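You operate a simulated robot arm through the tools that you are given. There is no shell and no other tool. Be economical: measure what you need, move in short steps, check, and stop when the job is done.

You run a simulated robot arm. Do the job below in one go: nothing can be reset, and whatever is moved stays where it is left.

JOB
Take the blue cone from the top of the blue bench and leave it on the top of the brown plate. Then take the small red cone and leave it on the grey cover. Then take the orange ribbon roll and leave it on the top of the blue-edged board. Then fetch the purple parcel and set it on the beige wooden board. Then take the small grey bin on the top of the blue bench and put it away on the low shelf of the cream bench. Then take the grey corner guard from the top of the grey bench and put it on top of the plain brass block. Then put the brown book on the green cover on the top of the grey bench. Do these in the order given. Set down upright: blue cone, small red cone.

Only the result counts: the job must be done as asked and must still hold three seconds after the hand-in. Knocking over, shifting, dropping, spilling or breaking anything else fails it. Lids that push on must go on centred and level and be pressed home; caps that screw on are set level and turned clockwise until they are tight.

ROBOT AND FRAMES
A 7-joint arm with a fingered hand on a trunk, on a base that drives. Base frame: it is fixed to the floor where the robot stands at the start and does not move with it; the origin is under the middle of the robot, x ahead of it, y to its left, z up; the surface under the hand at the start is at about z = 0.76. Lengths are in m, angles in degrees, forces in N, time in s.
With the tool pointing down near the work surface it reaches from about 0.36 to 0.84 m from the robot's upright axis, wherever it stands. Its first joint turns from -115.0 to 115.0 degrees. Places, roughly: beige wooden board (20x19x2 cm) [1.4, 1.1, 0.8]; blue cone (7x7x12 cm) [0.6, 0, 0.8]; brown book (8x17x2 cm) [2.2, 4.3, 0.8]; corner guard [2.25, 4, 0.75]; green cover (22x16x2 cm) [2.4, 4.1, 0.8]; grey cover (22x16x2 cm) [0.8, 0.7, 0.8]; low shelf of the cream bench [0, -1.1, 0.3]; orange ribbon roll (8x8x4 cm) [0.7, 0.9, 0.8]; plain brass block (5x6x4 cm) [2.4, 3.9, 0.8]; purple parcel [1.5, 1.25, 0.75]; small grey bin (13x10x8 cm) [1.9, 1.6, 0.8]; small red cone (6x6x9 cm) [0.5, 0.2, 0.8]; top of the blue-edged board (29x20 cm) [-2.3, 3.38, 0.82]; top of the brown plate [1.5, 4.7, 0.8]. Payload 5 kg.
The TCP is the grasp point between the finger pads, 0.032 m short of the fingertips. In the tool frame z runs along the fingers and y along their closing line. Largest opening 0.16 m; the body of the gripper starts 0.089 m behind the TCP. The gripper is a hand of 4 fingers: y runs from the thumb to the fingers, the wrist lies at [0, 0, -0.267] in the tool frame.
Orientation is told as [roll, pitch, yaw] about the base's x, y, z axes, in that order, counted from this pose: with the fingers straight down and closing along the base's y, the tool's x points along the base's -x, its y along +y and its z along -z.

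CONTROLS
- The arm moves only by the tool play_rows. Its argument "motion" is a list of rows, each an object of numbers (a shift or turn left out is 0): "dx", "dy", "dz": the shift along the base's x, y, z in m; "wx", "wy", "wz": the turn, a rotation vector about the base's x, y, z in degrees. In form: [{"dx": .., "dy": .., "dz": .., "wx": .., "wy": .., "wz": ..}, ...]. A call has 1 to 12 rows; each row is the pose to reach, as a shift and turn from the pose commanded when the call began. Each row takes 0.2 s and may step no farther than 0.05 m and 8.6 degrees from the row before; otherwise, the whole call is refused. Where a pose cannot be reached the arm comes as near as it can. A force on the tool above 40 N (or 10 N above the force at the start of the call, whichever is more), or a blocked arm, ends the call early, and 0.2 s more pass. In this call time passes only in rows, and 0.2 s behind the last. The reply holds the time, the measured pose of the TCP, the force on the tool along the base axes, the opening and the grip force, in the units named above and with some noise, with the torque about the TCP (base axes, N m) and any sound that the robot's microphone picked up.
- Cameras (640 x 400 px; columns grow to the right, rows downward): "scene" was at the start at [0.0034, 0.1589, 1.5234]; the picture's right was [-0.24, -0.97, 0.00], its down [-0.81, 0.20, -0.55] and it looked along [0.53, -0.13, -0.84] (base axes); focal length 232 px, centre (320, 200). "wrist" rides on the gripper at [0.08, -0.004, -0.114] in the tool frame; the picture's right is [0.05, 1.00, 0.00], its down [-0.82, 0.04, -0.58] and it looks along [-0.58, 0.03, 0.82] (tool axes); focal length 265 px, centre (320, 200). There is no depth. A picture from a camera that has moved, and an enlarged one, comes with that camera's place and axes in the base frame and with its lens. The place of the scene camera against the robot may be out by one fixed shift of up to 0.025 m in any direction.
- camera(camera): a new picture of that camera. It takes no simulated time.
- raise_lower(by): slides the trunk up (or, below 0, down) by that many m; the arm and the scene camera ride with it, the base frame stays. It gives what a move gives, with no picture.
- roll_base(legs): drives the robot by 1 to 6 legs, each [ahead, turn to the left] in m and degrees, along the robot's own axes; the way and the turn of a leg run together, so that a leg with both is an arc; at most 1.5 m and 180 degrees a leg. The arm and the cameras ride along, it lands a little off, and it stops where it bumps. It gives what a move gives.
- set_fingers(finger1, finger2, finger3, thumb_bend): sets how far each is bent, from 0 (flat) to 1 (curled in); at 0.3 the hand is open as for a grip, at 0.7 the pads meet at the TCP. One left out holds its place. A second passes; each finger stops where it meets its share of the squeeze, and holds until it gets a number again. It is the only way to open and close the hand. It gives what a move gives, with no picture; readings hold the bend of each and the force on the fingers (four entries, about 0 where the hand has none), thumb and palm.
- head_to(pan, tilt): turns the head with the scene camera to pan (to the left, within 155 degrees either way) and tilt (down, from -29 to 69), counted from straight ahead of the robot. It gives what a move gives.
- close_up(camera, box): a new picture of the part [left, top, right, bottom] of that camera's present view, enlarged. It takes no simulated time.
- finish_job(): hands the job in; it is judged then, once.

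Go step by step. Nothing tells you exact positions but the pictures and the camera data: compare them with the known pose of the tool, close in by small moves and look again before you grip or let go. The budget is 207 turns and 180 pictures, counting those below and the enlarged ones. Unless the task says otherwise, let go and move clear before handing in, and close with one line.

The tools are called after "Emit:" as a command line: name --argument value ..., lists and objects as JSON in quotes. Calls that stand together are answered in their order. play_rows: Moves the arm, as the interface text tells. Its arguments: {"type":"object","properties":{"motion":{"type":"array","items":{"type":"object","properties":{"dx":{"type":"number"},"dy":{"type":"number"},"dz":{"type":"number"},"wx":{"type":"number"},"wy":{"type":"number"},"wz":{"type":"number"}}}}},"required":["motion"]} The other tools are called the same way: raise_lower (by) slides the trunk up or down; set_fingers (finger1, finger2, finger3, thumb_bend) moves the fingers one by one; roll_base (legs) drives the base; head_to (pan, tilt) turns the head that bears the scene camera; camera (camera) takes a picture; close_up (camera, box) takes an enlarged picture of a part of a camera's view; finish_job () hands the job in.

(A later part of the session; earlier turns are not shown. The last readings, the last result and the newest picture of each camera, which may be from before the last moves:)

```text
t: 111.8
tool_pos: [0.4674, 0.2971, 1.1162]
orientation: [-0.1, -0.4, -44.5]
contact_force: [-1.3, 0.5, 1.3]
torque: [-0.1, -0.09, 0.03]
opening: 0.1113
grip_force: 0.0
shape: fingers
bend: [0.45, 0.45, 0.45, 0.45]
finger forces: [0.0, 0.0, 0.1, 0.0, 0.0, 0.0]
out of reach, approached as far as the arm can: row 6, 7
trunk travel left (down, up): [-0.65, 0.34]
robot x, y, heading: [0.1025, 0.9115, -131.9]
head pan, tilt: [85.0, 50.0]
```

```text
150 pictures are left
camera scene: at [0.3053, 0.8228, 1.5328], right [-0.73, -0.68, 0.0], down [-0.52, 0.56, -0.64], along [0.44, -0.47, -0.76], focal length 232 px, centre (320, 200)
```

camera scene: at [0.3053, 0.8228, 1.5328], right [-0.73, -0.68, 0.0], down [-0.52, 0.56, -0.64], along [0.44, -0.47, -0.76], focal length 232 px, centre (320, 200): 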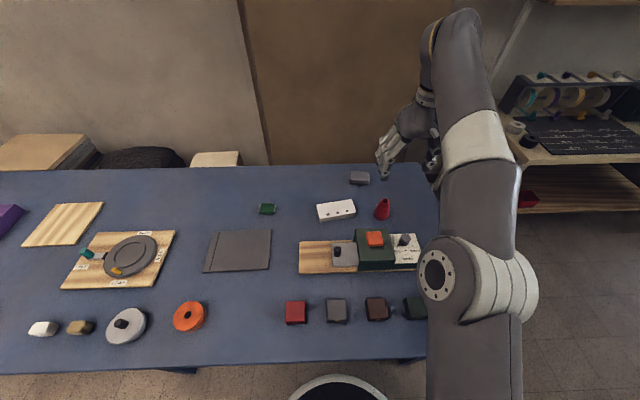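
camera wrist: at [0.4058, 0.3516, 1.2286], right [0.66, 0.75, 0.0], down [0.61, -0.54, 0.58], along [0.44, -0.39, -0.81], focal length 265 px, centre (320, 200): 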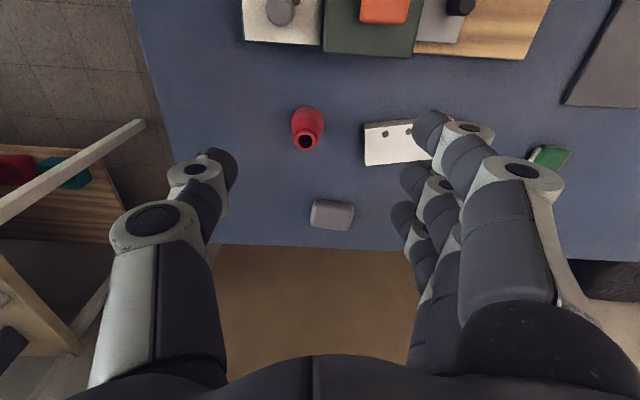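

At this height the reach is short; lower down it should reach. I'll descend a bit and see where the hand goes (cone at about (0.512, 0.226)).

Emit:
play_rows --motion '[{"dz": -0.045}, {"dz": -0.09}, {"dz": -0.135}]'

Emit:
camera --camera "wrist"

```text
t: 112.6
tool_pos: [0.4668, 0.2941, 0.9763]
orientation: [0.0, 0.0, -44.4]
contact_force: [0.0, -0.7, 0.0]
torque: [0.01, 0.01, 0.02]
opening: 0.1117
grip_force: 0.1
shape: fingers
bend: [0.45, 0.45, 0.45, 0.45]
finger forces: [0.1, 0.1, 0.1, 0.0, 0.0, 0.0]
trunk travel left (down, up): [-0.65, 0.34]
robot x, y, heading: [0.1044, 0.9187, -131.9]
head pan, tilt: [85.0, 50.0]
```

```text
149 pictures are left
camera wrist: at [0.4063, 0.3472, 1.0891], right [0.66, 0.75, 0.0], down [0.61, -0.54, 0.58], along [0.43, -0.38, -0.82], focal length 265 px, centre (320, 200)
```

wrist: 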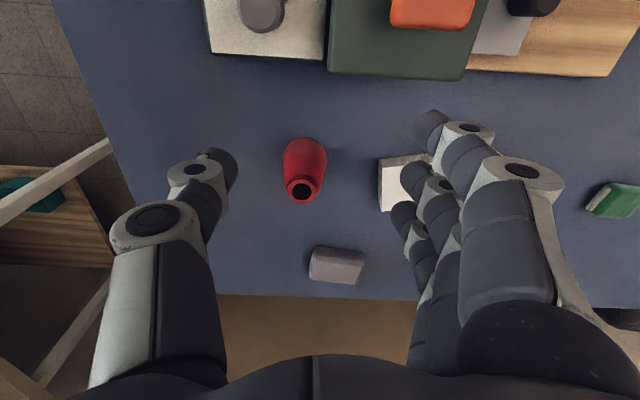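

Cone centre is about (0.507, 0.231); the white block is ~10 cm off, outside the pre-closed fingers. Moving over and down.

Emit:
play_rows --motion '[{"dx": 0.02, "dy": -0.031, "dz": -0.01}, {"dx": 0.039, "dy": -0.064, "dz": -0.02}]'

Emit:
camera --camera "wrist"

```text
t: 113.2
tool_pos: [0.4968, 0.2457, 0.9609]
orientation: [0.1, 0.1, -44.3]
contact_force: [-0.7, -0.8, -1.4]
torque: [0.05, 0.03, 0.0]
opening: 0.1113
grip_force: 0.1
shape: fingers
bend: [0.45, 0.45, 0.45, 0.45]
finger forces: [0.0, 0.0, 0.0, 0.0, 0.0, 0.0]
out of reach, approached as far as the arm can: row 2
trunk travel left (down, up): [-0.65, 0.34]
robot x, y, heading: [0.1071, 0.9179, -132.1]
head pan, tilt: [85.0, 50.0]
```

```text
148 pictures are left
camera wrist: at [0.4365, 0.2991, 1.0733], right [0.66, 0.75, 0.0], down [0.61, -0.54, 0.57], along [0.43, -0.38, -0.82], focal length 265 px, centre (320, 200)
```

wrist: 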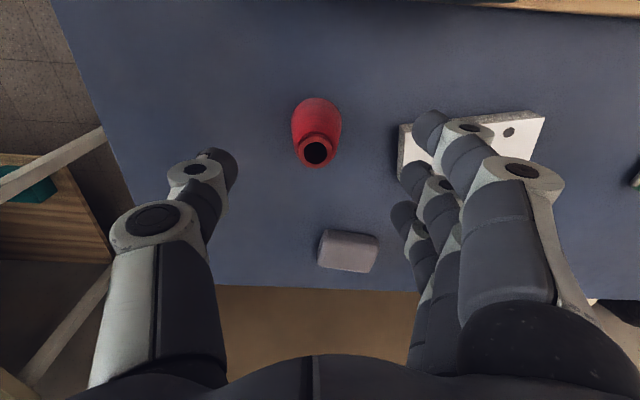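

Need another 2 cm outward, reachable lower down. Lowering to just above the cone top while shifting, then descending around it.

Emit:
play_rows --motion '[{"dz": -0.04}, {"dx": 0.012, "dy": -0.017, "dz": -0.055}]'

Emit:
camera --camera "wrist"

```text
t: 113.8
tool_pos: [0.5046, 0.2393, 0.9141]
orientation: [0.0, 0.0, -44.3]
contact_force: [-0.7, 0.2, 0.3]
torque: [-0.03, -0.07, -0.03]
opening: 0.1112
grip_force: 0.1
shape: fingers
bend: [0.45, 0.45, 0.45, 0.45]
finger forces: [0.1, 0.0, 0.0, 0.1, 0.0, 0.1]
out of reach, approached as far as the arm can: row 2
trunk travel left (down, up): [-0.65, 0.34]
robot x, y, heading: [0.1062, 0.9167, -132.3]
head pan, tilt: [85.0, 50.0]
```

```text
147 pictures are left
camera wrist: at [0.4443, 0.2942, 1.0265], right [0.66, 0.75, 0.0], down [0.61, -0.54, 0.58], along [0.43, -0.38, -0.82], focal length 265 px, centre (320, 200)
```

wrist: 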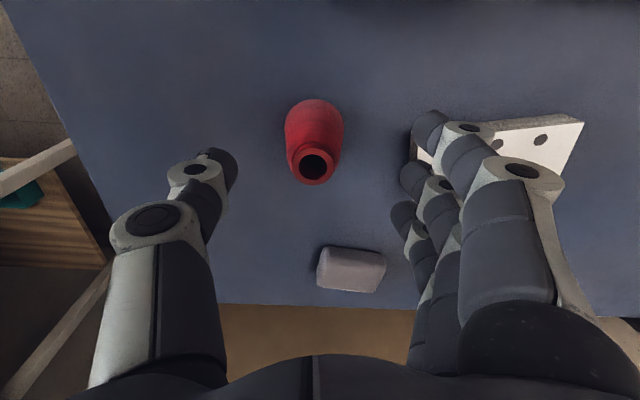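

Lowering further extends the reach; the finger gap lies along the approach so this is safe.

Emit:
play_rows --motion '[{"dz": -0.03}, {"dz": -0.055}, {"dx": 0.004, "dy": -0.008, "dz": -0.075}, {"dx": 0.005, "dy": -0.01, "dz": -0.1}]'

Emit:
camera --camera "wrist"

```text
t: 114.8
tool_pos: [0.5115, 0.2287, 0.8134]
orientation: [0.0, 0.0, -44.4]
contact_force: [0.8, -0.3, 0.0]
torque: [0.04, 0.02, -0.05]
opening: 0.111
grip_force: 0.0
shape: fingers
bend: [0.45, 0.45, 0.45, 0.45]
finger forces: [0.0, 0.0, 0.1, 0.1, 0.0, 0.1]
trunk travel left (down, up): [-0.65, 0.34]
robot x, y, heading: [0.1021, 0.9138, -132.0]
head pan, tilt: [85.0, 50.0]
```

```text
146 pictures are left
camera wrist: at [0.4507, 0.2829, 0.9256], right [0.66, 0.75, 0.0], down [0.61, -0.54, 0.58], along [0.43, -0.38, -0.82], focal length 265 px, centre (320, 200)
```

wrist: 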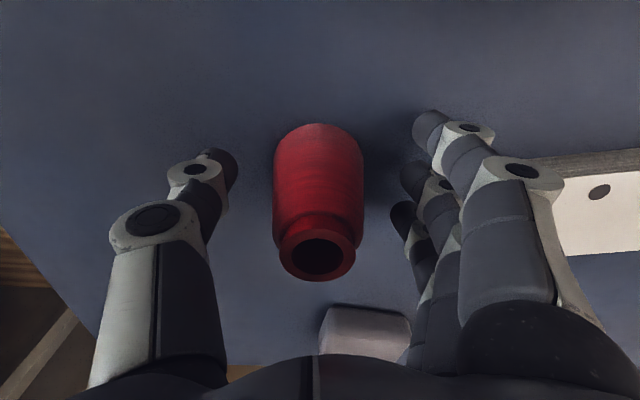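

Aligned well. Closing on the red cone and lifting.

Emit:
set_fingers --finger1 0.66 --finger2 0.66 --finger3 0.66 --thumb_bend 0.66

Emit:
play_rows --motion '[{"dz": 0.02}, {"dx": -0.004, "dy": 0.006, "dz": 0.06}, {"dx": -0.01, "dy": 0.02, "dz": 0.1}, {"dx": -0.025, "dy": 0.05, "dz": 0.13}]'

Emit:
camera --camera "wrist"

Emit:
camera --camera "scene"

```text
t: 115.8
tool_pos: [0.5111, 0.2292, 0.814]
orientation: [0.0, -0.1, -44.3]
contact_force: [-0.5, -0.1, 0.7]
torque: [-0.01, -0.03, 0.01]
opening: 0.0468
grip_force: 12.9
shape: fingers
bend: [0.66, 0.57, 0.62, 0.62]
finger forces: [0.1, 8.2, 4.3, 0.1, 13.6, 0.0]
trunk travel left (down, up): [-0.65, 0.34]
robot x, y, heading: [0.1052, 0.9156, -132.1]
head pan, tilt: [85.0, 50.0]
```

```text
t: 116.8
tool_pos: [0.4837, 0.2813, 0.9417]
orientation: [0.0, 0.0, -44.5]
contact_force: [-0.3, -0.5, -0.5]
torque: [-0.01, -0.03, 0.0]
opening: 0.0465
grip_force: 12.5
shape: fingers
bend: [0.66, 0.57, 0.62, 0.62]
finger forces: [0.0, 8.2, 4.3, 0.0, 12.9, 0.0]
trunk travel left (down, up): [-0.65, 0.34]
robot x, y, heading: [0.1022, 0.9164, -132.0]
head pan, tilt: [85.0, 50.0]
```

```text
145 pictures are left
camera wrist: at [0.4229, 0.3345, 1.0538], right [0.66, 0.75, 0.0], down [0.61, -0.54, 0.58], along [0.43, -0.38, -0.82], focal length 265 px, centre (320, 200)
```

wrist: 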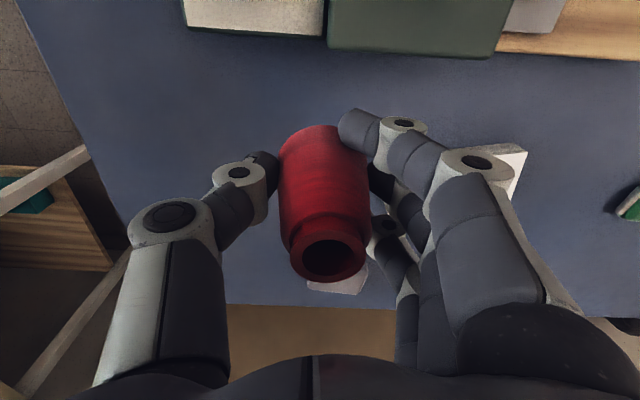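

```text
144 pictures are left
camera scene: at [0.3074, 0.8197, 1.5321], right [-0.73, -0.68, 0.0], down [-0.52, 0.56, -0.64], along [0.44, -0.47, -0.77], focal length 232 px, centre (320, 200)
```

scene: 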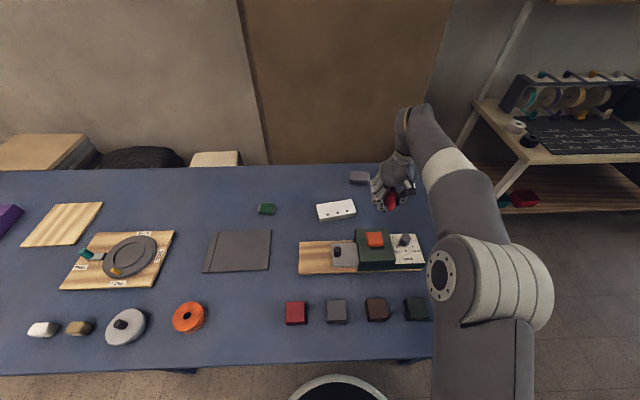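

Red cone is held. Turning the base 25° to the left brings the hand toward the grey cover without straining the first joint.

Emit:
play_rows --motion '[{"dx": -0.015, "dy": 0.025, "dz": 0.03}]'

Emit:
roll_base --legs '[[0, 25]]'

Emit:
camera --camera "scene"

Emit:
camera --camera "wrist"

```text
t: 117.2
tool_pos: [0.4699, 0.3054, 0.9716]
orientation: [0.1, -0.2, -44.5]
contact_force: [-0.8, -0.2, -0.3]
torque: [-0.03, -0.07, 0.03]
opening: 0.0465
grip_force: 12.4
shape: fingers
bend: [0.66, 0.57, 0.62, 0.62]
finger forces: [0.1, 8.1, 4.5, 0.0, 12.9, 0.0]
trunk travel left (down, up): [-0.65, 0.34]
robot x, y, heading: [0.1031, 0.9159, -131.7]
head pan, tilt: [85.0, 50.0]
```

```text
t: 118.9
tool_pos: [0.6916, 0.5119, 0.9707]
orientation: [-0.1, 0.0, -19.9]
contact_force: [0.2, -1.0, -0.8]
torque: [0.03, 0.03, 0.0]
opening: 0.0464
grip_force: 12.6
shape: fingers
bend: [0.66, 0.57, 0.62, 0.62]
finger forces: [0.0, 7.9, 4.5, 0.0, 12.8, 0.0]
trunk travel left (down, up): [-0.65, 0.34]
robot x, y, heading: [0.1046, 0.9159, -107.2]
head pan, tilt: [85.0, 50.0]
```

```text
143 pictures are left
camera scene: at [0.3379, 0.9162, 1.5319], right [-0.38, -0.92, 0.0], down [-0.71, 0.29, -0.64], along [0.59, -0.25, -0.77], focal length 232 px, centre (320, 200)
```

scene: 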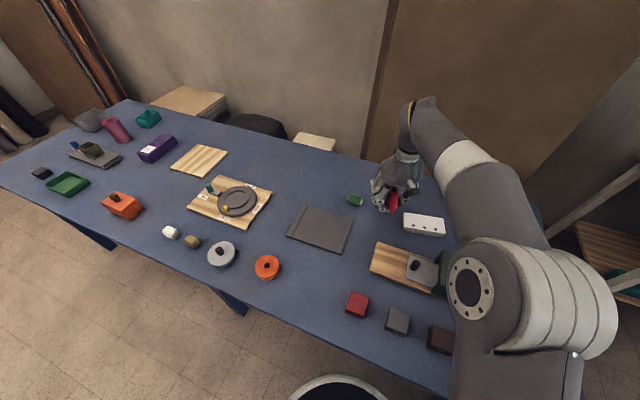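

```text
142 pictures are left
camera wrist: at [0.6132, 0.5362, 1.0829], right [0.29, 0.96, 0.0], down [0.78, -0.24, 0.58], along [0.55, -0.17, -0.82], focal length 265 px, centre (320, 200)
```

wrist: 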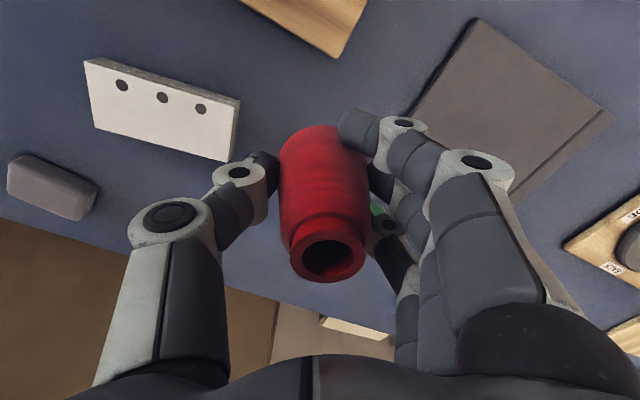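

Cover centre confirmed at about (0.783, 0.724). Moving the cone above it and lowering.

Emit:
play_rows --motion '[{"dx": 0.017, "dy": 0.042}, {"dx": 0.034, "dy": 0.084}, {"dx": 0.051, "dy": 0.126}, {"dx": 0.068, "dy": 0.168}, {"dx": 0.085, "dy": 0.208}, {"dx": 0.085, "dy": 0.208, "dz": -0.045}, {"dx": 0.085, "dy": 0.208, "dz": -0.09}, {"dx": 0.085, "dy": 0.208, "dz": -0.12}]'

Emit:
camera --camera "wrist"

Emit:
close_up --camera "scene" --box '[250, 130, 410, 270]'

```text
t: 120.7
tool_pos: [0.7766, 0.72, 0.8494]
orientation: [0.1, 0.1, -20.0]
contact_force: [0.5, 1.0, -0.2]
torque: [0.01, 0.0, -0.02]
opening: 0.046
grip_force: 12.6
shape: fingers
bend: [0.66, 0.57, 0.62, 0.62]
finger forces: [0.1, 8.0, 4.6, 0.1, 12.6, 0.0]
trunk travel left (down, up): [-0.65, 0.34]
robot x, y, heading: [0.1044, 0.918, -107.5]
head pan, tilt: [85.0, 50.0]
```

```text
141 pictures are left
camera wrist: at [0.6991, 0.7445, 0.9617], right [0.29, 0.96, 0.0], down [0.78, -0.24, 0.58], along [0.55, -0.17, -0.82], focal length 265 px, centre (320, 200)
```

wrist: 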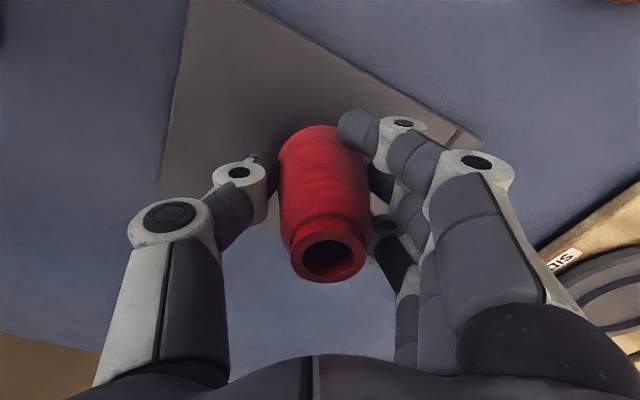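

```text
2.86 times, centred on (330, 200) of scene
camera zoom: at [0.3382, 0.9161, 1.5319], right [-0.38, -0.92, 0.0], down [-0.71, 0.29, -0.64], along [0.59, -0.25, -0.77], focal length 664 px, centre (291, 200)
```

zoom: 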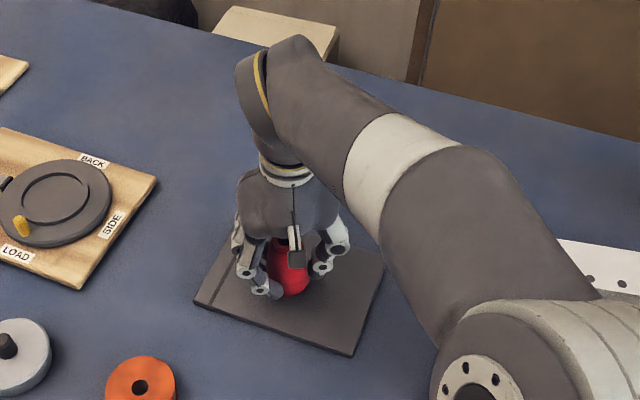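

Cone is over the cover's middle. Stepping down to contact.

Emit:
play_rows --motion '[{"dz": -0.008}]'

Emit:
play_rows --motion '[{"dz": -0.004}]'

Emit:
play_rows --motion '[{"dz": -0.004}]'

Emit:
play_rows --motion '[{"dz": -0.003}]'

```text
t: 121.1
tool_pos: [0.7764, 0.7202, 0.8417]
orientation: [0.1, -0.1, -19.9]
contact_force: [0.9, -0.4, -0.1]
torque: [0.02, -0.02, 0.0]
opening: 0.0458
grip_force: 12.1
shape: fingers
bend: [0.66, 0.57, 0.62, 0.62]
finger forces: [0.0, 8.0, 4.6, 0.1, 12.6, 0.0]
trunk travel left (down, up): [-0.65, 0.34]
robot x, y, heading: [0.1045, 0.9175, -107.5]
head pan, tilt: [85.0, 50.0]
```

```text
t: 121.5
tool_pos: [0.777, 0.72, 0.8383]
orientation: [0.0, 0.1, -19.9]
contact_force: [-0.3, -0.5, -1.2]
torque: [0.02, -0.01, 0.0]
opening: 0.0461
grip_force: 12.8
shape: fingers
bend: [0.66, 0.57, 0.62, 0.62]
finger forces: [0.1, 8.0, 4.6, 0.0, 12.6, 0.1]
trunk travel left (down, up): [-0.65, 0.34]
robot x, y, heading: [0.1058, 0.9163, -107.3]
head pan, tilt: [85.0, 50.0]
```

```text
t: 121.9
tool_pos: [0.7757, 0.7212, 0.8334]
orientation: [-0.1, 0.0, -19.8]
contact_force: [-0.3, 0.2, 0.1]
torque: [0.02, -0.03, 0.04]
opening: 0.046
grip_force: 13.1
shape: fingers
bend: [0.66, 0.57, 0.62, 0.62]
finger forces: [0.1, 8.0, 4.6, 0.1, 12.7, 0.0]
trunk travel left (down, up): [-0.65, 0.34]
robot x, y, heading: [0.1027, 0.9173, -107.2]
head pan, tilt: [85.0, 50.0]
```

```text
t: 122.3
tool_pos: [0.7759, 0.7207, 0.829]
orientation: [-0.1, 0.0, -19.8]
contact_force: [0.1, 0.0, -0.1]
torque: [-0.04, 0.0, 0.0]
opening: 0.046
grip_force: 12.8
shape: fingers
bend: [0.66, 0.57, 0.62, 0.62]
finger forces: [0.0, 7.9, 4.7, 0.0, 12.6, 0.0]
trunk travel left (down, up): [-0.65, 0.34]
robot x, y, heading: [0.1023, 0.9167, -107.4]
head pan, tilt: [85.0, 50.0]
```

Emit:
play_rows --motion '[{"dz": -0.003}]'

Emit:
play_rows --motion '[{"dz": -0.002}]'

Emit:
play_rows --motion '[{"dz": -0.002}]'

```text
t: 122.7
tool_pos: [0.775, 0.7196, 0.8287]
orientation: [0.0, 0.0, -20.1]
contact_force: [-0.6, -0.3, -0.4]
torque: [-0.03, 0.0, 0.01]
opening: 0.046
grip_force: 11.7
shape: fingers
bend: [0.66, 0.57, 0.62, 0.62]
finger forces: [0.0, 8.0, 4.6, 0.0, 12.7, 0.1]
trunk travel left (down, up): [-0.65, 0.34]
robot x, y, heading: [0.1043, 0.9181, -107.4]
head pan, tilt: [85.0, 50.0]
```

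```text
t: 123.1
tool_pos: [0.7766, 0.7197, 0.8255]
orientation: [0.0, 0.0, -20.0]
contact_force: [0.1, -0.1, -0.2]
torque: [0.03, -0.03, -0.01]
opening: 0.0461
grip_force: 12.6
shape: fingers
bend: [0.66, 0.57, 0.62, 0.62]
finger forces: [0.0, 8.0, 4.6, 0.0, 12.6, 0.0]
trunk travel left (down, up): [-0.65, 0.34]
robot x, y, heading: [0.1064, 0.919, -107.5]
head pan, tilt: [85.0, 50.0]
```

```text
t: 123.5
tool_pos: [0.7752, 0.7196, 0.8251]
orientation: [0.0, 0.0, -20.1]
contact_force: [0.3, -0.7, 3.7]
torque: [0.09, -0.07, 0.0]
opening: 0.0462
grip_force: 12.7
shape: fingers
bend: [0.66, 0.57, 0.62, 0.62]
finger forces: [0.0, 8.4, 5.0, 0.0, 12.6, 0.0]
trunk travel left (down, up): [-0.65, 0.34]
robot x, y, heading: [0.1066, 0.914, -107.3]
head pan, tilt: [85.0, 50.0]
```

Touching with a light press. Pressing 2 mm more to seat it level, then releasing and rising.

Emit:
play_rows --motion '[{"dz": -0.002}]'

Emit:
set_fingers --finger1 0.4 --finger2 0.4 --finger3 0.4 --thumb_bend 0.4

Emit:
play_rows --motion '[{"dz": 0.04}, {"dz": 0.08}, {"dz": 0.12}, {"dz": 0.17}, {"dz": 0.21}]'

Emit:
camera --camera "wrist"

Emit:
camera --camera "scene"

```text
t: 123.9
tool_pos: [0.7752, 0.7205, 0.8237]
orientation: [0.0, -0.1, -20.0]
contact_force: [-0.9, -0.3, 7.5]
torque: [0.16, -0.14, 0.04]
opening: 0.0464
grip_force: 14.1
shape: fingers
bend: [0.66, 0.57, 0.63, 0.62]
finger forces: [0.0, 9.3, 5.1, 0.0, 14.1, 0.0]
trunk travel left (down, up): [-0.65, 0.34]
robot x, y, heading: [0.1052, 0.9165, -107.4]
head pan, tilt: [85.0, 50.0]
```

```text
t: 124.9
tool_pos: [0.775, 0.7203, 0.8219]
orientation: [-0.1, 0.1, -19.9]
contact_force: [0.0, -0.4, 0.6]
torque: [-0.01, 0.02, -0.04]
opening: 0.1307
grip_force: 0.0
shape: fingers
bend: [0.4, 0.4, 0.4, 0.4]
finger forces: [0.1, 0.1, 0.0, 0.1, 0.0, 0.0]
trunk travel left (down, up): [-0.65, 0.34]
robot x, y, heading: [0.1043, 0.9097, -107.4]
head pan, tilt: [85.0, 50.0]
```

```text
t: 126.1
tool_pos: [0.7742, 0.7206, 1.0321]
orientation: [0.0, 0.1, -19.8]
contact_force: [-0.8, -0.3, 0.4]
torque: [-0.03, 0.02, -0.02]
opening: 0.1305
grip_force: 0.0
shape: fingers
bend: [0.4, 0.4, 0.4, 0.4]
finger forces: [0.0, 0.0, 0.0, 0.0, 0.1, 0.0]
trunk travel left (down, up): [-0.65, 0.34]
robot x, y, heading: [0.1019, 0.9151, -107.6]
head pan, tilt: [85.0, 50.0]
```

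```text
139 pictures are left
camera wrist: at [0.6958, 0.7451, 1.145], right [0.29, 0.96, 0.0], down [0.78, -0.24, 0.58], along [0.55, -0.17, -0.82], focal length 265 px, centre (320, 200)
```

wrist: 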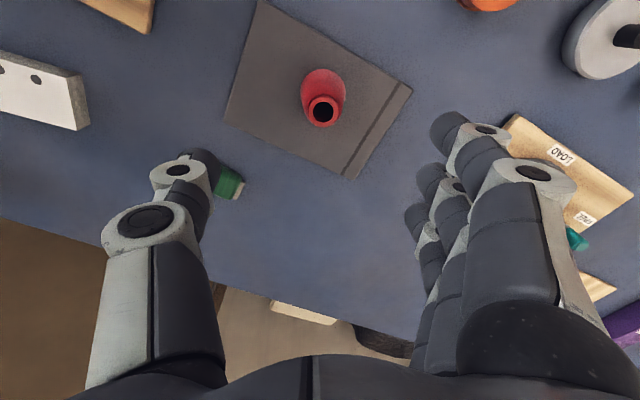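

```text
138 pictures are left
camera scene: at [0.3374, 0.9163, 1.532], right [-0.38, -0.92, 0.0], down [-0.71, 0.29, -0.64], along [0.59, -0.25, -0.77], focal length 232 px, centre (320, 200)
```

scene: 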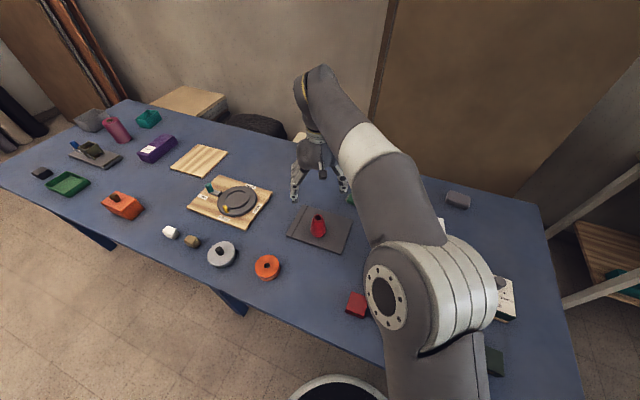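

Red cone stands on the grey cover. Next the orange roll at about (0.709, 0.951): turning the base a bit so the arm faces it, then hovering over it.

Emit:
roll_base --legs '[[0, 22]]'

Emit:
camera --camera "wrist"

Emit:
camera --camera "scene"

```text
t: 127.7
tool_pos: [0.7965, 0.9902, 1.0322]
orientation: [0.0, 0.0, 2.5]
contact_force: [0.0, 0.7, 0.1]
torque: [-0.04, 0.01, 0.01]
opening: 0.1307
grip_force: 0.1
shape: fingers
bend: [0.4, 0.4, 0.4, 0.4]
finger forces: [0.1, 0.1, 0.0, 0.1, 0.0, 0.0]
trunk travel left (down, up): [-0.65, 0.34]
robot x, y, heading: [0.1076, 0.9125, -85.3]
head pan, tilt: [85.0, 50.0]
```

```text
137 pictures are left
camera wrist: at [0.717, 0.984, 1.1445], right [-0.09, 1.0, 0.0], down [0.81, 0.08, 0.58], along [0.57, 0.05, -0.82], focal length 265 px, centre (320, 200)
```

wrist: 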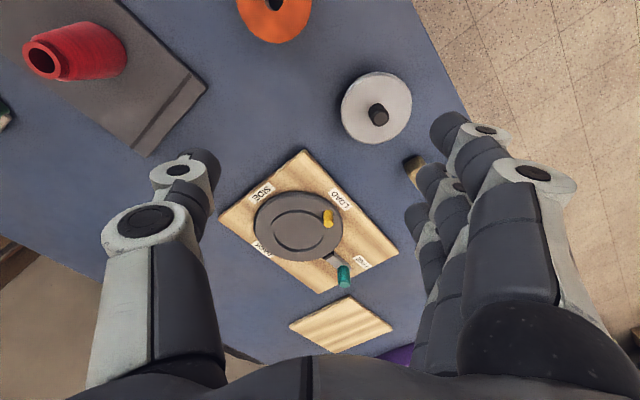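

```text
136 pictures are left
camera scene: at [0.3271, 1.0088, 1.5319], right [0.0, -1.0, 0.0], down [-0.77, 0.0, -0.64], along [0.64, 0.0, -0.77], focal length 232 px, centre (320, 200)
```

scene: 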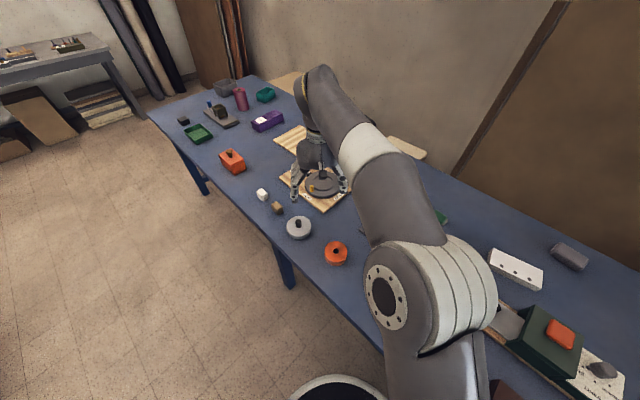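

Roll estimated at (0.71, 0.945). Moving above it and looking again.

Emit:
play_rows --motion '[{"dx": -0.043, "dy": -0.022}, {"dx": -0.086, "dy": -0.045}, {"dx": -0.086, "dy": -0.045, "dz": -0.045}, {"dx": -0.086, "dy": -0.045, "dz": -0.09}]'

Emit:
camera --camera "wrist"

```text
t: 128.7
tool_pos: [0.7116, 0.9458, 0.9386]
orientation: [0.1, 0.0, 2.5]
contact_force: [-0.3, -0.2, -0.6]
torque: [0.0, 0.01, -0.03]
opening: 0.1306
grip_force: 0.1
shape: fingers
bend: [0.4, 0.4, 0.4, 0.4]
finger forces: [0.0, 0.0, 0.0, 0.1, 0.0, 0.0]
trunk travel left (down, up): [-0.65, 0.34]
robot x, y, heading: [0.1047, 0.9131, -85.1]
head pan, tilt: [85.0, 50.0]
```

```text
135 pictures are left
camera wrist: at [0.6312, 0.9379, 1.0518], right [-0.09, 1.0, 0.0], down [0.81, 0.08, 0.58], along [0.57, 0.06, -0.82], focal length 265 px, centre (320, 200)
```

wrist: 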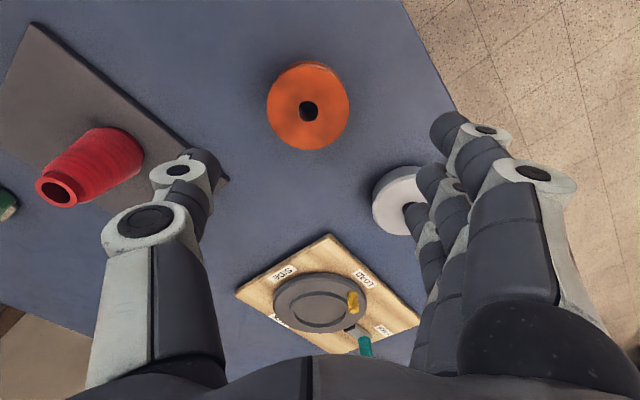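

Roll centre at about (0.705, 0.936). Descending around it.

Emit:
play_rows --motion '[{"dx": -0.006, "dy": -0.01, "dz": -0.04}, {"dx": -0.006, "dy": -0.01, "dz": -0.08}, {"dx": -0.006, "dy": -0.01, "dz": -0.11}]'

Emit:
camera --camera "wrist"

Emit:
play_rows --motion '[{"dz": -0.015}, {"dz": -0.03}]'

Emit:
camera --camera "wrist"

```text
t: 129.5
tool_pos: [0.7051, 0.9368, 0.8296]
orientation: [0.0, 0.0, 2.6]
contact_force: [0.3, 1.0, 0.1]
torque: [0.0, 0.0, 0.02]
opening: 0.1309
grip_force: 0.1
shape: fingers
bend: [0.4, 0.4, 0.4, 0.4]
finger forces: [0.0, 0.1, 0.1, 0.0, 0.0, 0.0]
trunk travel left (down, up): [-0.65, 0.34]
robot x, y, heading: [0.1047, 0.9175, -85.1]
head pan, tilt: [85.0, 50.0]
```

```text
134 pictures are left
camera wrist: at [0.6251, 0.9278, 0.9421], right [-0.09, 1.0, 0.0], down [0.81, 0.08, 0.58], along [0.57, 0.05, -0.82], focal length 265 px, centre (320, 200)
```

wrist: 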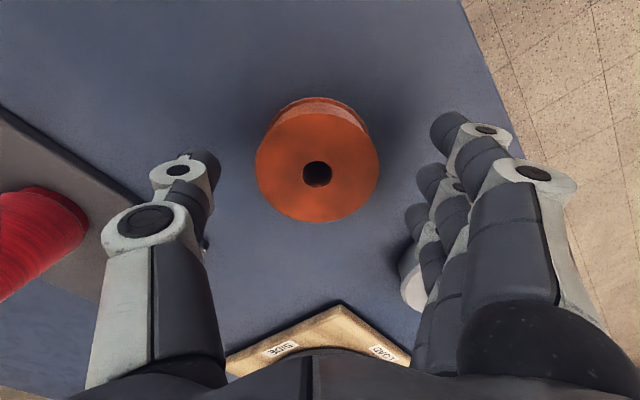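

```text
t: 130.1
tool_pos: [0.7062, 0.9366, 0.8018]
orientation: [0.1, 0.0, 2.4]
contact_force: [0.8, 0.4, -0.2]
torque: [0.01, 0.03, 0.03]
opening: 0.1308
grip_force: 0.0
shape: fingers
bend: [0.4, 0.4, 0.4, 0.4]
finger forces: [0.0, 0.0, 0.1, 0.0, 0.1, 0.1]
trunk travel left (down, up): [-0.65, 0.34]
robot x, y, heading: [0.1041, 0.9189, -85.1]
head pan, tilt: [85.0, 50.0]
```

```text
133 pictures are left
camera wrist: at [0.626, 0.9292, 0.9142], right [-0.09, 1.0, 0.0], down [0.81, 0.08, 0.58], along [0.57, 0.05, -0.82], focal length 265 px, centre (320, 200)
```

wrist: 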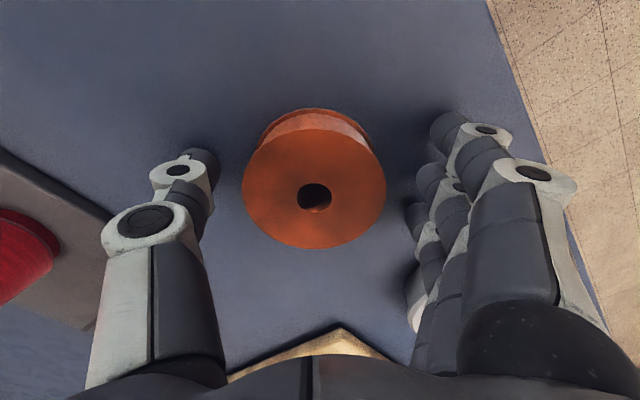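

The spool is centred between the fingers. Closing.

Emit:
set_fingers --finger1 0.62 --finger2 0.62 --finger3 0.62 --thumb_bend 0.62

Emit:
play_rows --motion '[{"dz": 0.02}, {"dz": 0.06}, {"dz": 0.1}, {"dz": 0.14}, {"dz": 0.18}, {"dz": 0.22}, {"dz": 0.26}]'

Emit:
camera --camera "wrist"

```text
t: 131.1
tool_pos: [0.707, 0.9363, 0.8016]
orientation: [0.0, -0.1, 2.5]
contact_force: [-0.4, 0.1, 0.7]
torque: [0.0, 0.01, -0.01]
opening: 0.073
grip_force: 18.1
shape: fingers
bend: [0.58, 0.51, 0.54, 0.56]
finger forces: [4.0, 7.2, 6.7, 0.1, 17.9, 0.0]
trunk travel left (down, up): [-0.65, 0.34]
robot x, y, heading: [0.1, 0.9177, -85.0]
head pan, tilt: [85.0, 50.0]
```

```text
t: 132.7
tool_pos: [0.7038, 0.9369, 1.0612]
orientation: [0.0, 0.0, 2.5]
contact_force: [0.6, 0.2, -1.8]
torque: [0.01, 0.02, -0.01]
opening: 0.0728
grip_force: 17.7
shape: fingers
bend: [0.58, 0.51, 0.54, 0.56]
finger forces: [4.0, 7.2, 7.0, 0.0, 17.7, 0.1]
trunk travel left (down, up): [-0.65, 0.34]
robot x, y, heading: [0.103, 0.9196, -85.3]
head pan, tilt: [85.0, 50.0]
```

```text
132 pictures are left
camera wrist: at [0.6227, 0.9297, 1.174], right [-0.1, 1.0, 0.0], down [0.81, 0.08, 0.58], along [0.57, 0.06, -0.82], focal length 265 px, centre (320, 200)
```

wrist: 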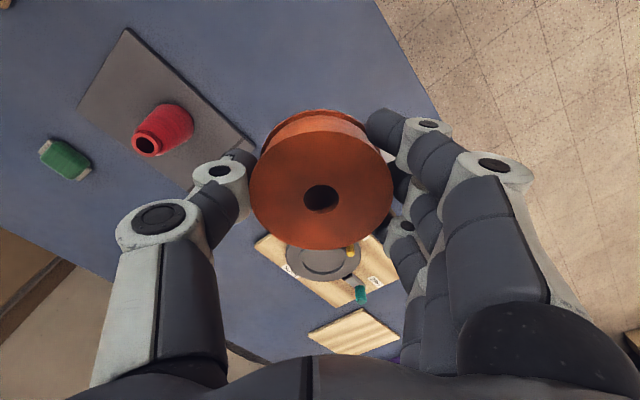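

Roll held with all three fingers. I'll pull the arm in, swing it to the robot's front, then turn toward the dark table and look.

Emit:
play_rows --motion '[{"dx": -0.047}, {"dx": -0.094}, {"dx": -0.14, "dz": 0.02}]'

Emit:
play_rows --motion '[{"dx": -0.0008, "dy": -0.0482, "wz": -6}, {"dx": -0.0067, "dy": -0.096, "wz": -12}, {"dx": -0.0175, "dy": -0.1429, "wz": -18}, {"dx": -0.0332, "dy": -0.1884, "wz": -24}, {"dx": -0.0535, "dy": -0.2321, "wz": -30}, {"dx": -0.0783, "dy": -0.2733, "wz": -36}, {"dx": -0.1073, "dy": -0.3118, "wz": -42}, {"dx": -0.1402, "dy": -0.347, "wz": -48}, {"dx": -0.1765, "dy": -0.3786, "wz": -54}, {"dx": -0.2159, "dy": -0.4062, "wz": -60}, {"dx": -0.258, "dy": -0.4295, "wz": -66}, {"dx": -0.3024, "dy": -0.4484, "wz": -72}]'

Emit:
roll_base --legs '[[0, -140], [1.0, 0]]'

Emit:
head_to --pan 0 --tilt 30

Emit:
camera --camera "scene"

```text
refused: row 3 steps farther than a row can; nothing moved
```

```text
t: 135.3
tool_pos: [0.4039, 0.4868, 1.0651]
orientation: [-0.1, 0.1, -69.6]
contact_force: [-0.8, 0.2, -1.0]
torque: [0.02, -0.02, -0.02]
opening: 0.0726
grip_force: 17.4
shape: fingers
bend: [0.58, 0.51, 0.54, 0.56]
finger forces: [3.8, 7.1, 7.1, 0.0, 17.5, 0.1]
trunk travel left (down, up): [-0.65, 0.34]
robot x, y, heading: [0.1057, 0.9142, -85.3]
head pan, tilt: [85.0, 50.0]
```

```text
t: 146.3
tool_pos: [-1.1103, 1.7788, 1.0645]
orientation: [0.0, -0.1, 150.2]
contact_force: [0.2, -1.2, -0.3]
torque: [0.02, -0.03, 0.0]
opening: 0.0718
grip_force: 17.4
shape: fingers
bend: [0.58, 0.51, 0.54, 0.57]
finger forces: [3.4, 7.0, 7.0, 0.1, 17.1, 0.0]
trunk travel left (down, up): [-0.65, 0.34]
robot x, y, heading: [-0.6068, 1.6392, 134.6]
head pan, tilt: [85.0, 50.0]
```

```text
t: 147.9
tool_pos: [-1.1108, 1.7784, 1.064]
orientation: [0.0, 0.0, 150.3]
contact_force: [-0.5, 0.2, -0.1]
torque: [0.02, -0.01, -0.03]
opening: 0.0718
grip_force: 17.2
shape: fingers
bend: [0.58, 0.51, 0.54, 0.57]
finger forces: [3.4, 7.0, 7.0, 0.0, 17.1, 0.1]
trunk travel left (down, up): [-0.65, 0.34]
robot x, y, heading: [-0.6096, 1.6399, 134.7]
head pan, tilt: [0.0, 30.0]
```

```text
131 pictures are left
camera scene: at [-0.7436, 1.571, 1.5615], right [0.71, 0.7, 0.0], down [0.35, -0.36, -0.87], along [-0.61, 0.62, -0.5], focal length 232 px, centre (320, 200)
```

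scene: 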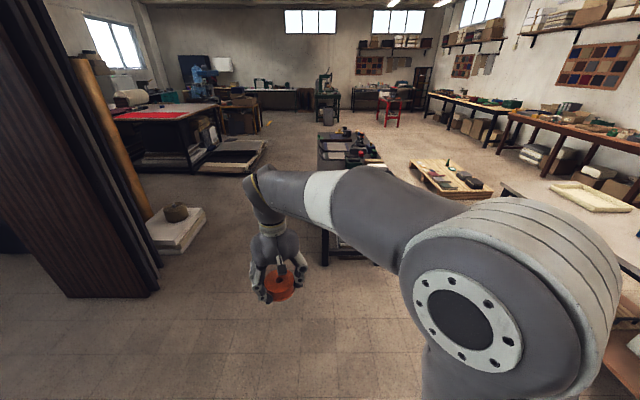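

The dark table is straight ahead with the board behind my arm. Driving 0.9 m closer.

Emit:
roll_base --legs '[[0.9, 0]]'

Emit:
head_to --pan 0 --tilt 40

Emit:
camera --camera "scene"

```text
t: 152.6
tool_pos: [-1.7279, 2.4176, 1.0631]
orientation: [0.0, -0.1, 149.5]
contact_force: [0.3, 0.1, -0.1]
torque: [0.0, 0.02, 0.01]
opening: 0.072
grip_force: 17.5
shape: fingers
bend: [0.58, 0.51, 0.54, 0.57]
finger forces: [3.4, 6.9, 7.0, 0.0, 17.2, 0.1]
trunk travel left (down, up): [-0.65, 0.34]
robot x, y, heading: [-1.2228, 2.2689, 134.0]
head pan, tilt: [0.0, 30.0]
```

```text
t: 153.3
tool_pos: [-1.7277, 2.4171, 1.0641]
orientation: [-0.1, -0.1, 149.6]
contact_force: [0.2, 0.3, -0.9]
torque: [0.0, 0.0, 0.02]
opening: 0.0721
grip_force: 16.9
shape: fingers
bend: [0.58, 0.51, 0.54, 0.57]
finger forces: [3.4, 7.0, 7.0, 0.0, 17.1, 0.0]
trunk travel left (down, up): [-0.65, 0.34]
robot x, y, heading: [-1.224, 2.2751, 134.2]
head pan, tilt: [0.0, 40.0]
```

```text
130 pictures are left
camera scene: at [-1.3593, 2.2021, 1.5462], right [0.72, 0.69, 0.0], down [0.45, -0.46, -0.77], along [-0.53, 0.55, -0.64], focal length 232 px, centre (320, 200)
```

scene: 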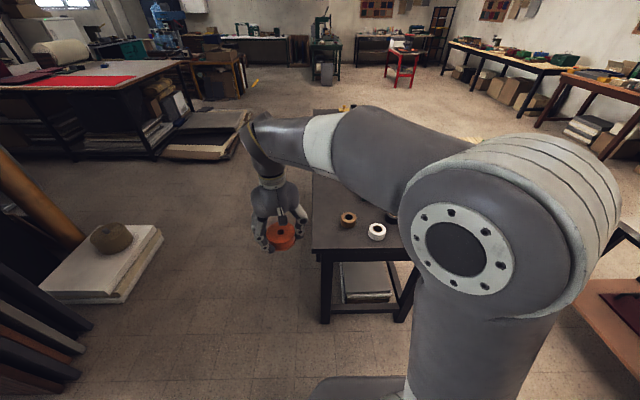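

The board lies about 0.9 m behind the near edge, so I'll approach from the table's left long side. Driving around to stand beside it facing the board.

Emit:
roll_base --legs '[[0, 62], [0.59, 0], [0, -59], [1.2, 0]]'

Emit:
head_to --pan -60 --tilt 45

Emit:
camera --camera "scene"

```text
t: 167.8
tool_pos: [-3.223, 2.9613, 1.0632]
orientation: [0.0, 0.0, 155.7]
contact_force: [-0.9, -0.4, 0.2]
torque: [-0.01, -0.03, -0.02]
opening: 0.0715
grip_force: 16.2
shape: fingers
bend: [0.59, 0.51, 0.54, 0.57]
finger forces: [3.2, 6.9, 7.0, 0.0, 16.7, 0.1]
trunk travel left (down, up): [-0.65, 0.34]
robot x, y, heading: [-2.7062, 2.8744, 140.1]
head pan, tilt: [0.0, 40.0]
```

```text
t: 169.1
tool_pos: [-3.2247, 2.9612, 1.0637]
orientation: [0.1, 0.0, 155.8]
contact_force: [-0.1, -0.3, 0.2]
torque: [0.0, -0.01, -0.03]
opening: 0.0714
grip_force: 16.4
shape: fingers
bend: [0.59, 0.51, 0.54, 0.57]
finger forces: [3.2, 6.9, 7.0, 0.1, 16.7, 0.1]
trunk travel left (down, up): [-0.65, 0.34]
robot x, y, heading: [-2.709, 2.8753, 140.2]
head pan, tilt: [-60.0, 45.0]
```

```text
129 pictures are left
camera scene: at [-2.7529, 2.8135, 1.5389], right [0.99, -0.17, 0.0], down [-0.12, -0.7, -0.71], along [0.12, 0.7, -0.71], focal length 232 px, centre (320, 200)
```

scene: 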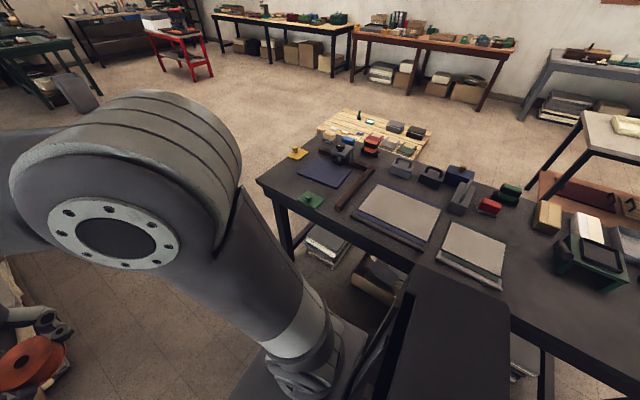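

Two boards lie on the table; zooming to tell which one has the blue edge.

Emit:
close_up --camera "scene" --box '[330, 160, 530, 300]'

```text
2.86 times, centred on (430, 230) of scene
camera zoom: at [-2.7529, 2.8135, 1.5389], right [0.99, -0.17, 0.0], down [-0.12, -0.7, -0.71], along [0.12, 0.7, -0.71], focal length 664 px, centre (6, 114)
```

zoom: 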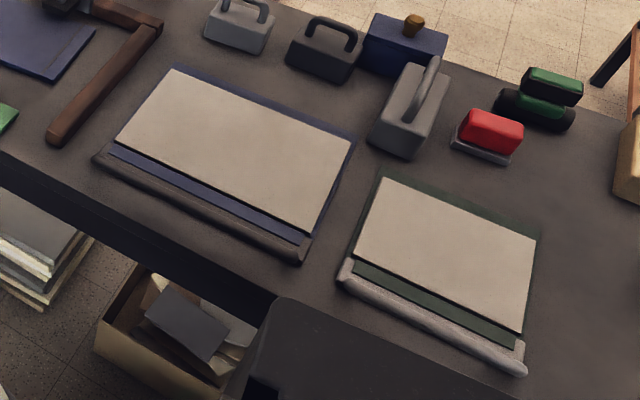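

The larger board is the blue-edged one, centre about (-2.32, 3.385), within reach (0.64 m). Turning the base right to bring the arm over it.

Emit:
roll_base --legs '[[0, -112]]'

Emit:
head_to --pan 15 --tilt 50

Emit:
camera --camera "scene"

Emit:
camera --camera "wrist"

```text
t: 174.3
tool_pos: [-2.4124, 3.3067, 1.0645]
orientation: [0.0, 0.0, 41.3]
contact_force: [-0.2, -0.1, -0.2]
torque: [0.03, 0.03, 0.0]
opening: 0.0707
grip_force: 16.6
shape: fingers
bend: [0.59, 0.51, 0.54, 0.57]
finger forces: [3.1, 6.8, 7.0, 0.0, 16.3, 0.1]
trunk travel left (down, up): [-0.65, 0.34]
robot x, y, heading: [-2.706, 2.876, 25.8]
head pan, tilt: [-60.0, 45.0]
```

```text
t: 175.7
tool_pos: [-2.4124, 3.3066, 1.0643]
orientation: [0.0, 0.0, 41.3]
contact_force: [0.7, -0.4, -0.4]
torque: [-0.02, 0.0, 0.01]
opening: 0.0709
grip_force: 16.2
shape: fingers
bend: [0.59, 0.51, 0.54, 0.57]
finger forces: [3.0, 6.8, 7.0, 0.0, 16.3, 0.1]
trunk travel left (down, up): [-0.65, 0.34]
robot x, y, heading: [-2.7087, 2.8749, 25.9]
head pan, tilt: [15.0, 50.0]
```

```text
127 pictures are left
camera scene: at [-2.7757, 3.0576, 1.532], right [0.65, -0.76, 0.0], down [-0.58, -0.5, -0.64], along [0.49, 0.42, -0.77], focal length 232 px, centre (320, 200)
```

scene: 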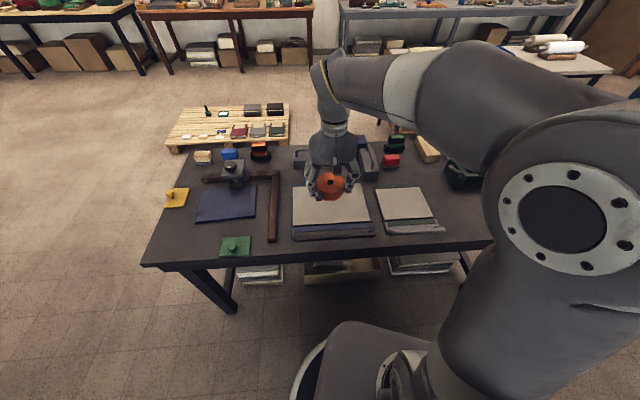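

```text
126 pictures are left
camera wrist: at [-2.4709, 3.2506, 1.1764], right [-0.7, 0.72, 0.0], down [0.58, 0.57, 0.58], along [0.41, 0.4, -0.82], focal length 265 px, centre (320, 200)
```

wrist: 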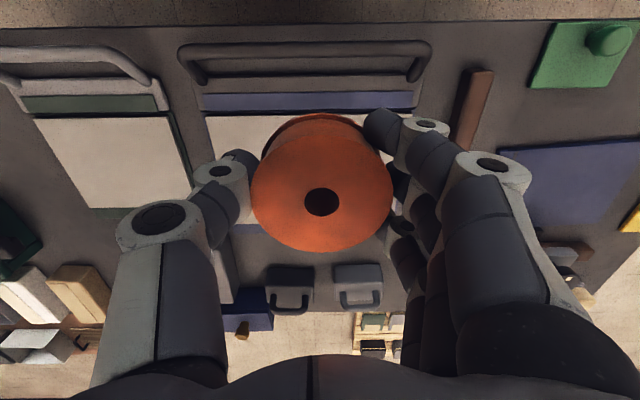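

White panel centre at about (-2.32, 3.39). Moving over and lowering.

Emit:
play_rows --motion '[{"dx": 0.031, "dy": 0.028}, {"dx": 0.062, "dy": 0.056}, {"dx": 0.092, "dy": 0.083}, {"dx": 0.092, "dy": 0.083, "dz": -0.045}, {"dx": 0.092, "dy": 0.083, "dz": -0.09}, {"dx": 0.092, "dy": 0.083, "dz": -0.135}, {"dx": 0.092, "dy": 0.083, "dz": -0.17}]'

Emit:
camera --camera "wrist"

Emit:
close_up --camera "scene" --box '[250, 130, 410, 250]'

```text
t: 177.3
tool_pos: [-2.3203, 3.3907, 0.8921]
orientation: [0.0, -0.1, 41.3]
contact_force: [-0.6, -0.2, -0.4]
torque: [0.01, -0.04, -0.01]
opening: 0.0705
grip_force: 17.0
shape: fingers
bend: [0.59, 0.51, 0.54, 0.57]
finger forces: [3.1, 6.7, 7.2, 0.0, 16.3, 0.0]
trunk travel left (down, up): [-0.65, 0.34]
robot x, y, heading: [-2.7072, 2.8761, 25.6]
head pan, tilt: [15.0, 50.0]
```

```text
125 pictures are left
camera wrist: at [-2.3779, 3.3344, 1.0055], right [-0.7, 0.72, 0.0], down [0.59, 0.57, 0.58], along [0.41, 0.4, -0.82], focal length 265 px, centre (320, 200)
```

wrist: 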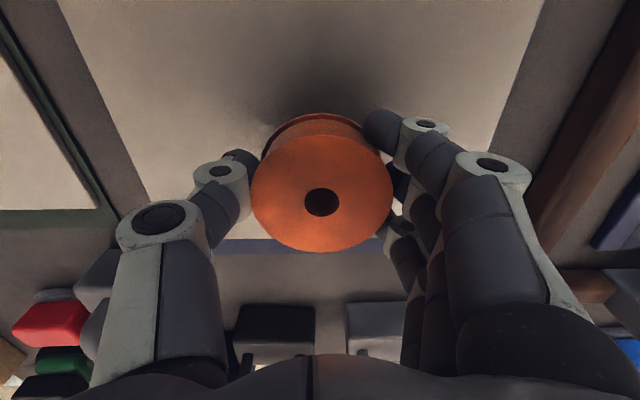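

```text
3.33 times, centred on (330, 190) of scene
camera zoom: at [-2.7755, 3.058, 1.532], right [0.65, -0.76, 0.0], down [-0.58, -0.5, -0.64], along [0.49, 0.42, -0.77], focal length 775 px, centre (287, 233)
```

zoom: 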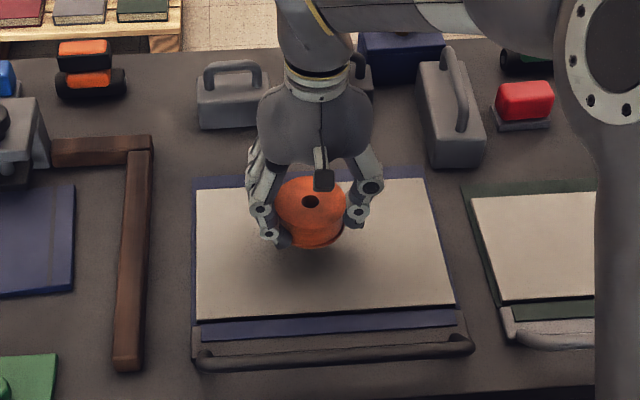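

Well centred over the panel. Stepping down to contact.

Emit:
play_rows --motion '[{"dz": -0.015}]'

Emit:
play_rows --motion '[{"dz": -0.006}]'

Emit:
play_rows --motion '[{"dz": -0.005}]'

Emit:
play_rows --motion '[{"dz": -0.004}]'

Emit:
play_rows --motion '[{"dz": -0.003}]'

```text
t: 177.7
tool_pos: [-2.3201, 3.39, 0.8775]
orientation: [0.0, 0.0, 41.3]
contact_force: [-0.2, -0.6, 0.1]
torque: [0.01, 0.01, -0.01]
opening: 0.0709
grip_force: 16.9
shape: fingers
bend: [0.59, 0.51, 0.54, 0.57]
finger forces: [3.2, 6.9, 7.0, 0.0, 16.2, 0.0]
trunk travel left (down, up): [-0.65, 0.34]
robot x, y, heading: [-2.7056, 2.8719, 25.6]
head pan, tilt: [15.0, 50.0]
```

```text
t: 178.1
tool_pos: [-2.3199, 3.3904, 0.8721]
orientation: [0.0, 0.1, 41.3]
contact_force: [0.0, -0.2, -0.8]
torque: [-0.03, 0.0, 0.0]
opening: 0.0707
grip_force: 16.9
shape: fingers
bend: [0.59, 0.51, 0.54, 0.57]
finger forces: [3.2, 6.8, 7.0, 0.0, 16.2, 0.0]
trunk travel left (down, up): [-0.65, 0.34]
robot x, y, heading: [-2.706, 2.8735, 25.7]
head pan, tilt: [15.0, 50.0]
```

```text
t: 178.5
tool_pos: [-2.3186, 3.3897, 0.8683]
orientation: [0.0, 0.0, 41.2]
contact_force: [1.1, -0.5, -0.5]
torque: [-0.02, -0.02, 0.02]
opening: 0.0705
grip_force: 16.7
shape: fingers
bend: [0.59, 0.51, 0.54, 0.57]
finger forces: [3.2, 6.7, 7.1, 0.0, 16.2, 0.0]
trunk travel left (down, up): [-0.65, 0.34]
robot x, y, heading: [-2.7048, 2.8756, 25.8]
head pan, tilt: [15.0, 50.0]
```

```text
t: 178.9
tool_pos: [-2.3188, 3.3897, 0.8629]
orientation: [0.0, 0.0, 41.4]
contact_force: [0.1, -0.6, -0.5]
torque: [0.0, -0.01, -0.01]
opening: 0.0704
grip_force: 16.6
shape: fingers
bend: [0.59, 0.51, 0.54, 0.57]
finger forces: [3.2, 6.8, 7.2, 0.1, 16.3, 0.0]
trunk travel left (down, up): [-0.65, 0.34]
robot x, y, heading: [-2.7063, 2.8762, 25.3]
head pan, tilt: [15.0, 50.0]
```

```text
t: 179.3
tool_pos: [-2.3205, 3.3895, 0.8607]
orientation: [-0.1, -0.1, 41.3]
contact_force: [0.3, -0.6, -1.4]
torque: [0.03, -0.01, 0.01]
opening: 0.0708
grip_force: 16.8
shape: fingers
bend: [0.59, 0.51, 0.54, 0.57]
finger forces: [3.1, 6.8, 7.1, 0.1, 16.3, 0.0]
trunk travel left (down, up): [-0.65, 0.34]
robot x, y, heading: [-2.7055, 2.8742, 25.7]
head pan, tilt: [15.0, 50.0]
```

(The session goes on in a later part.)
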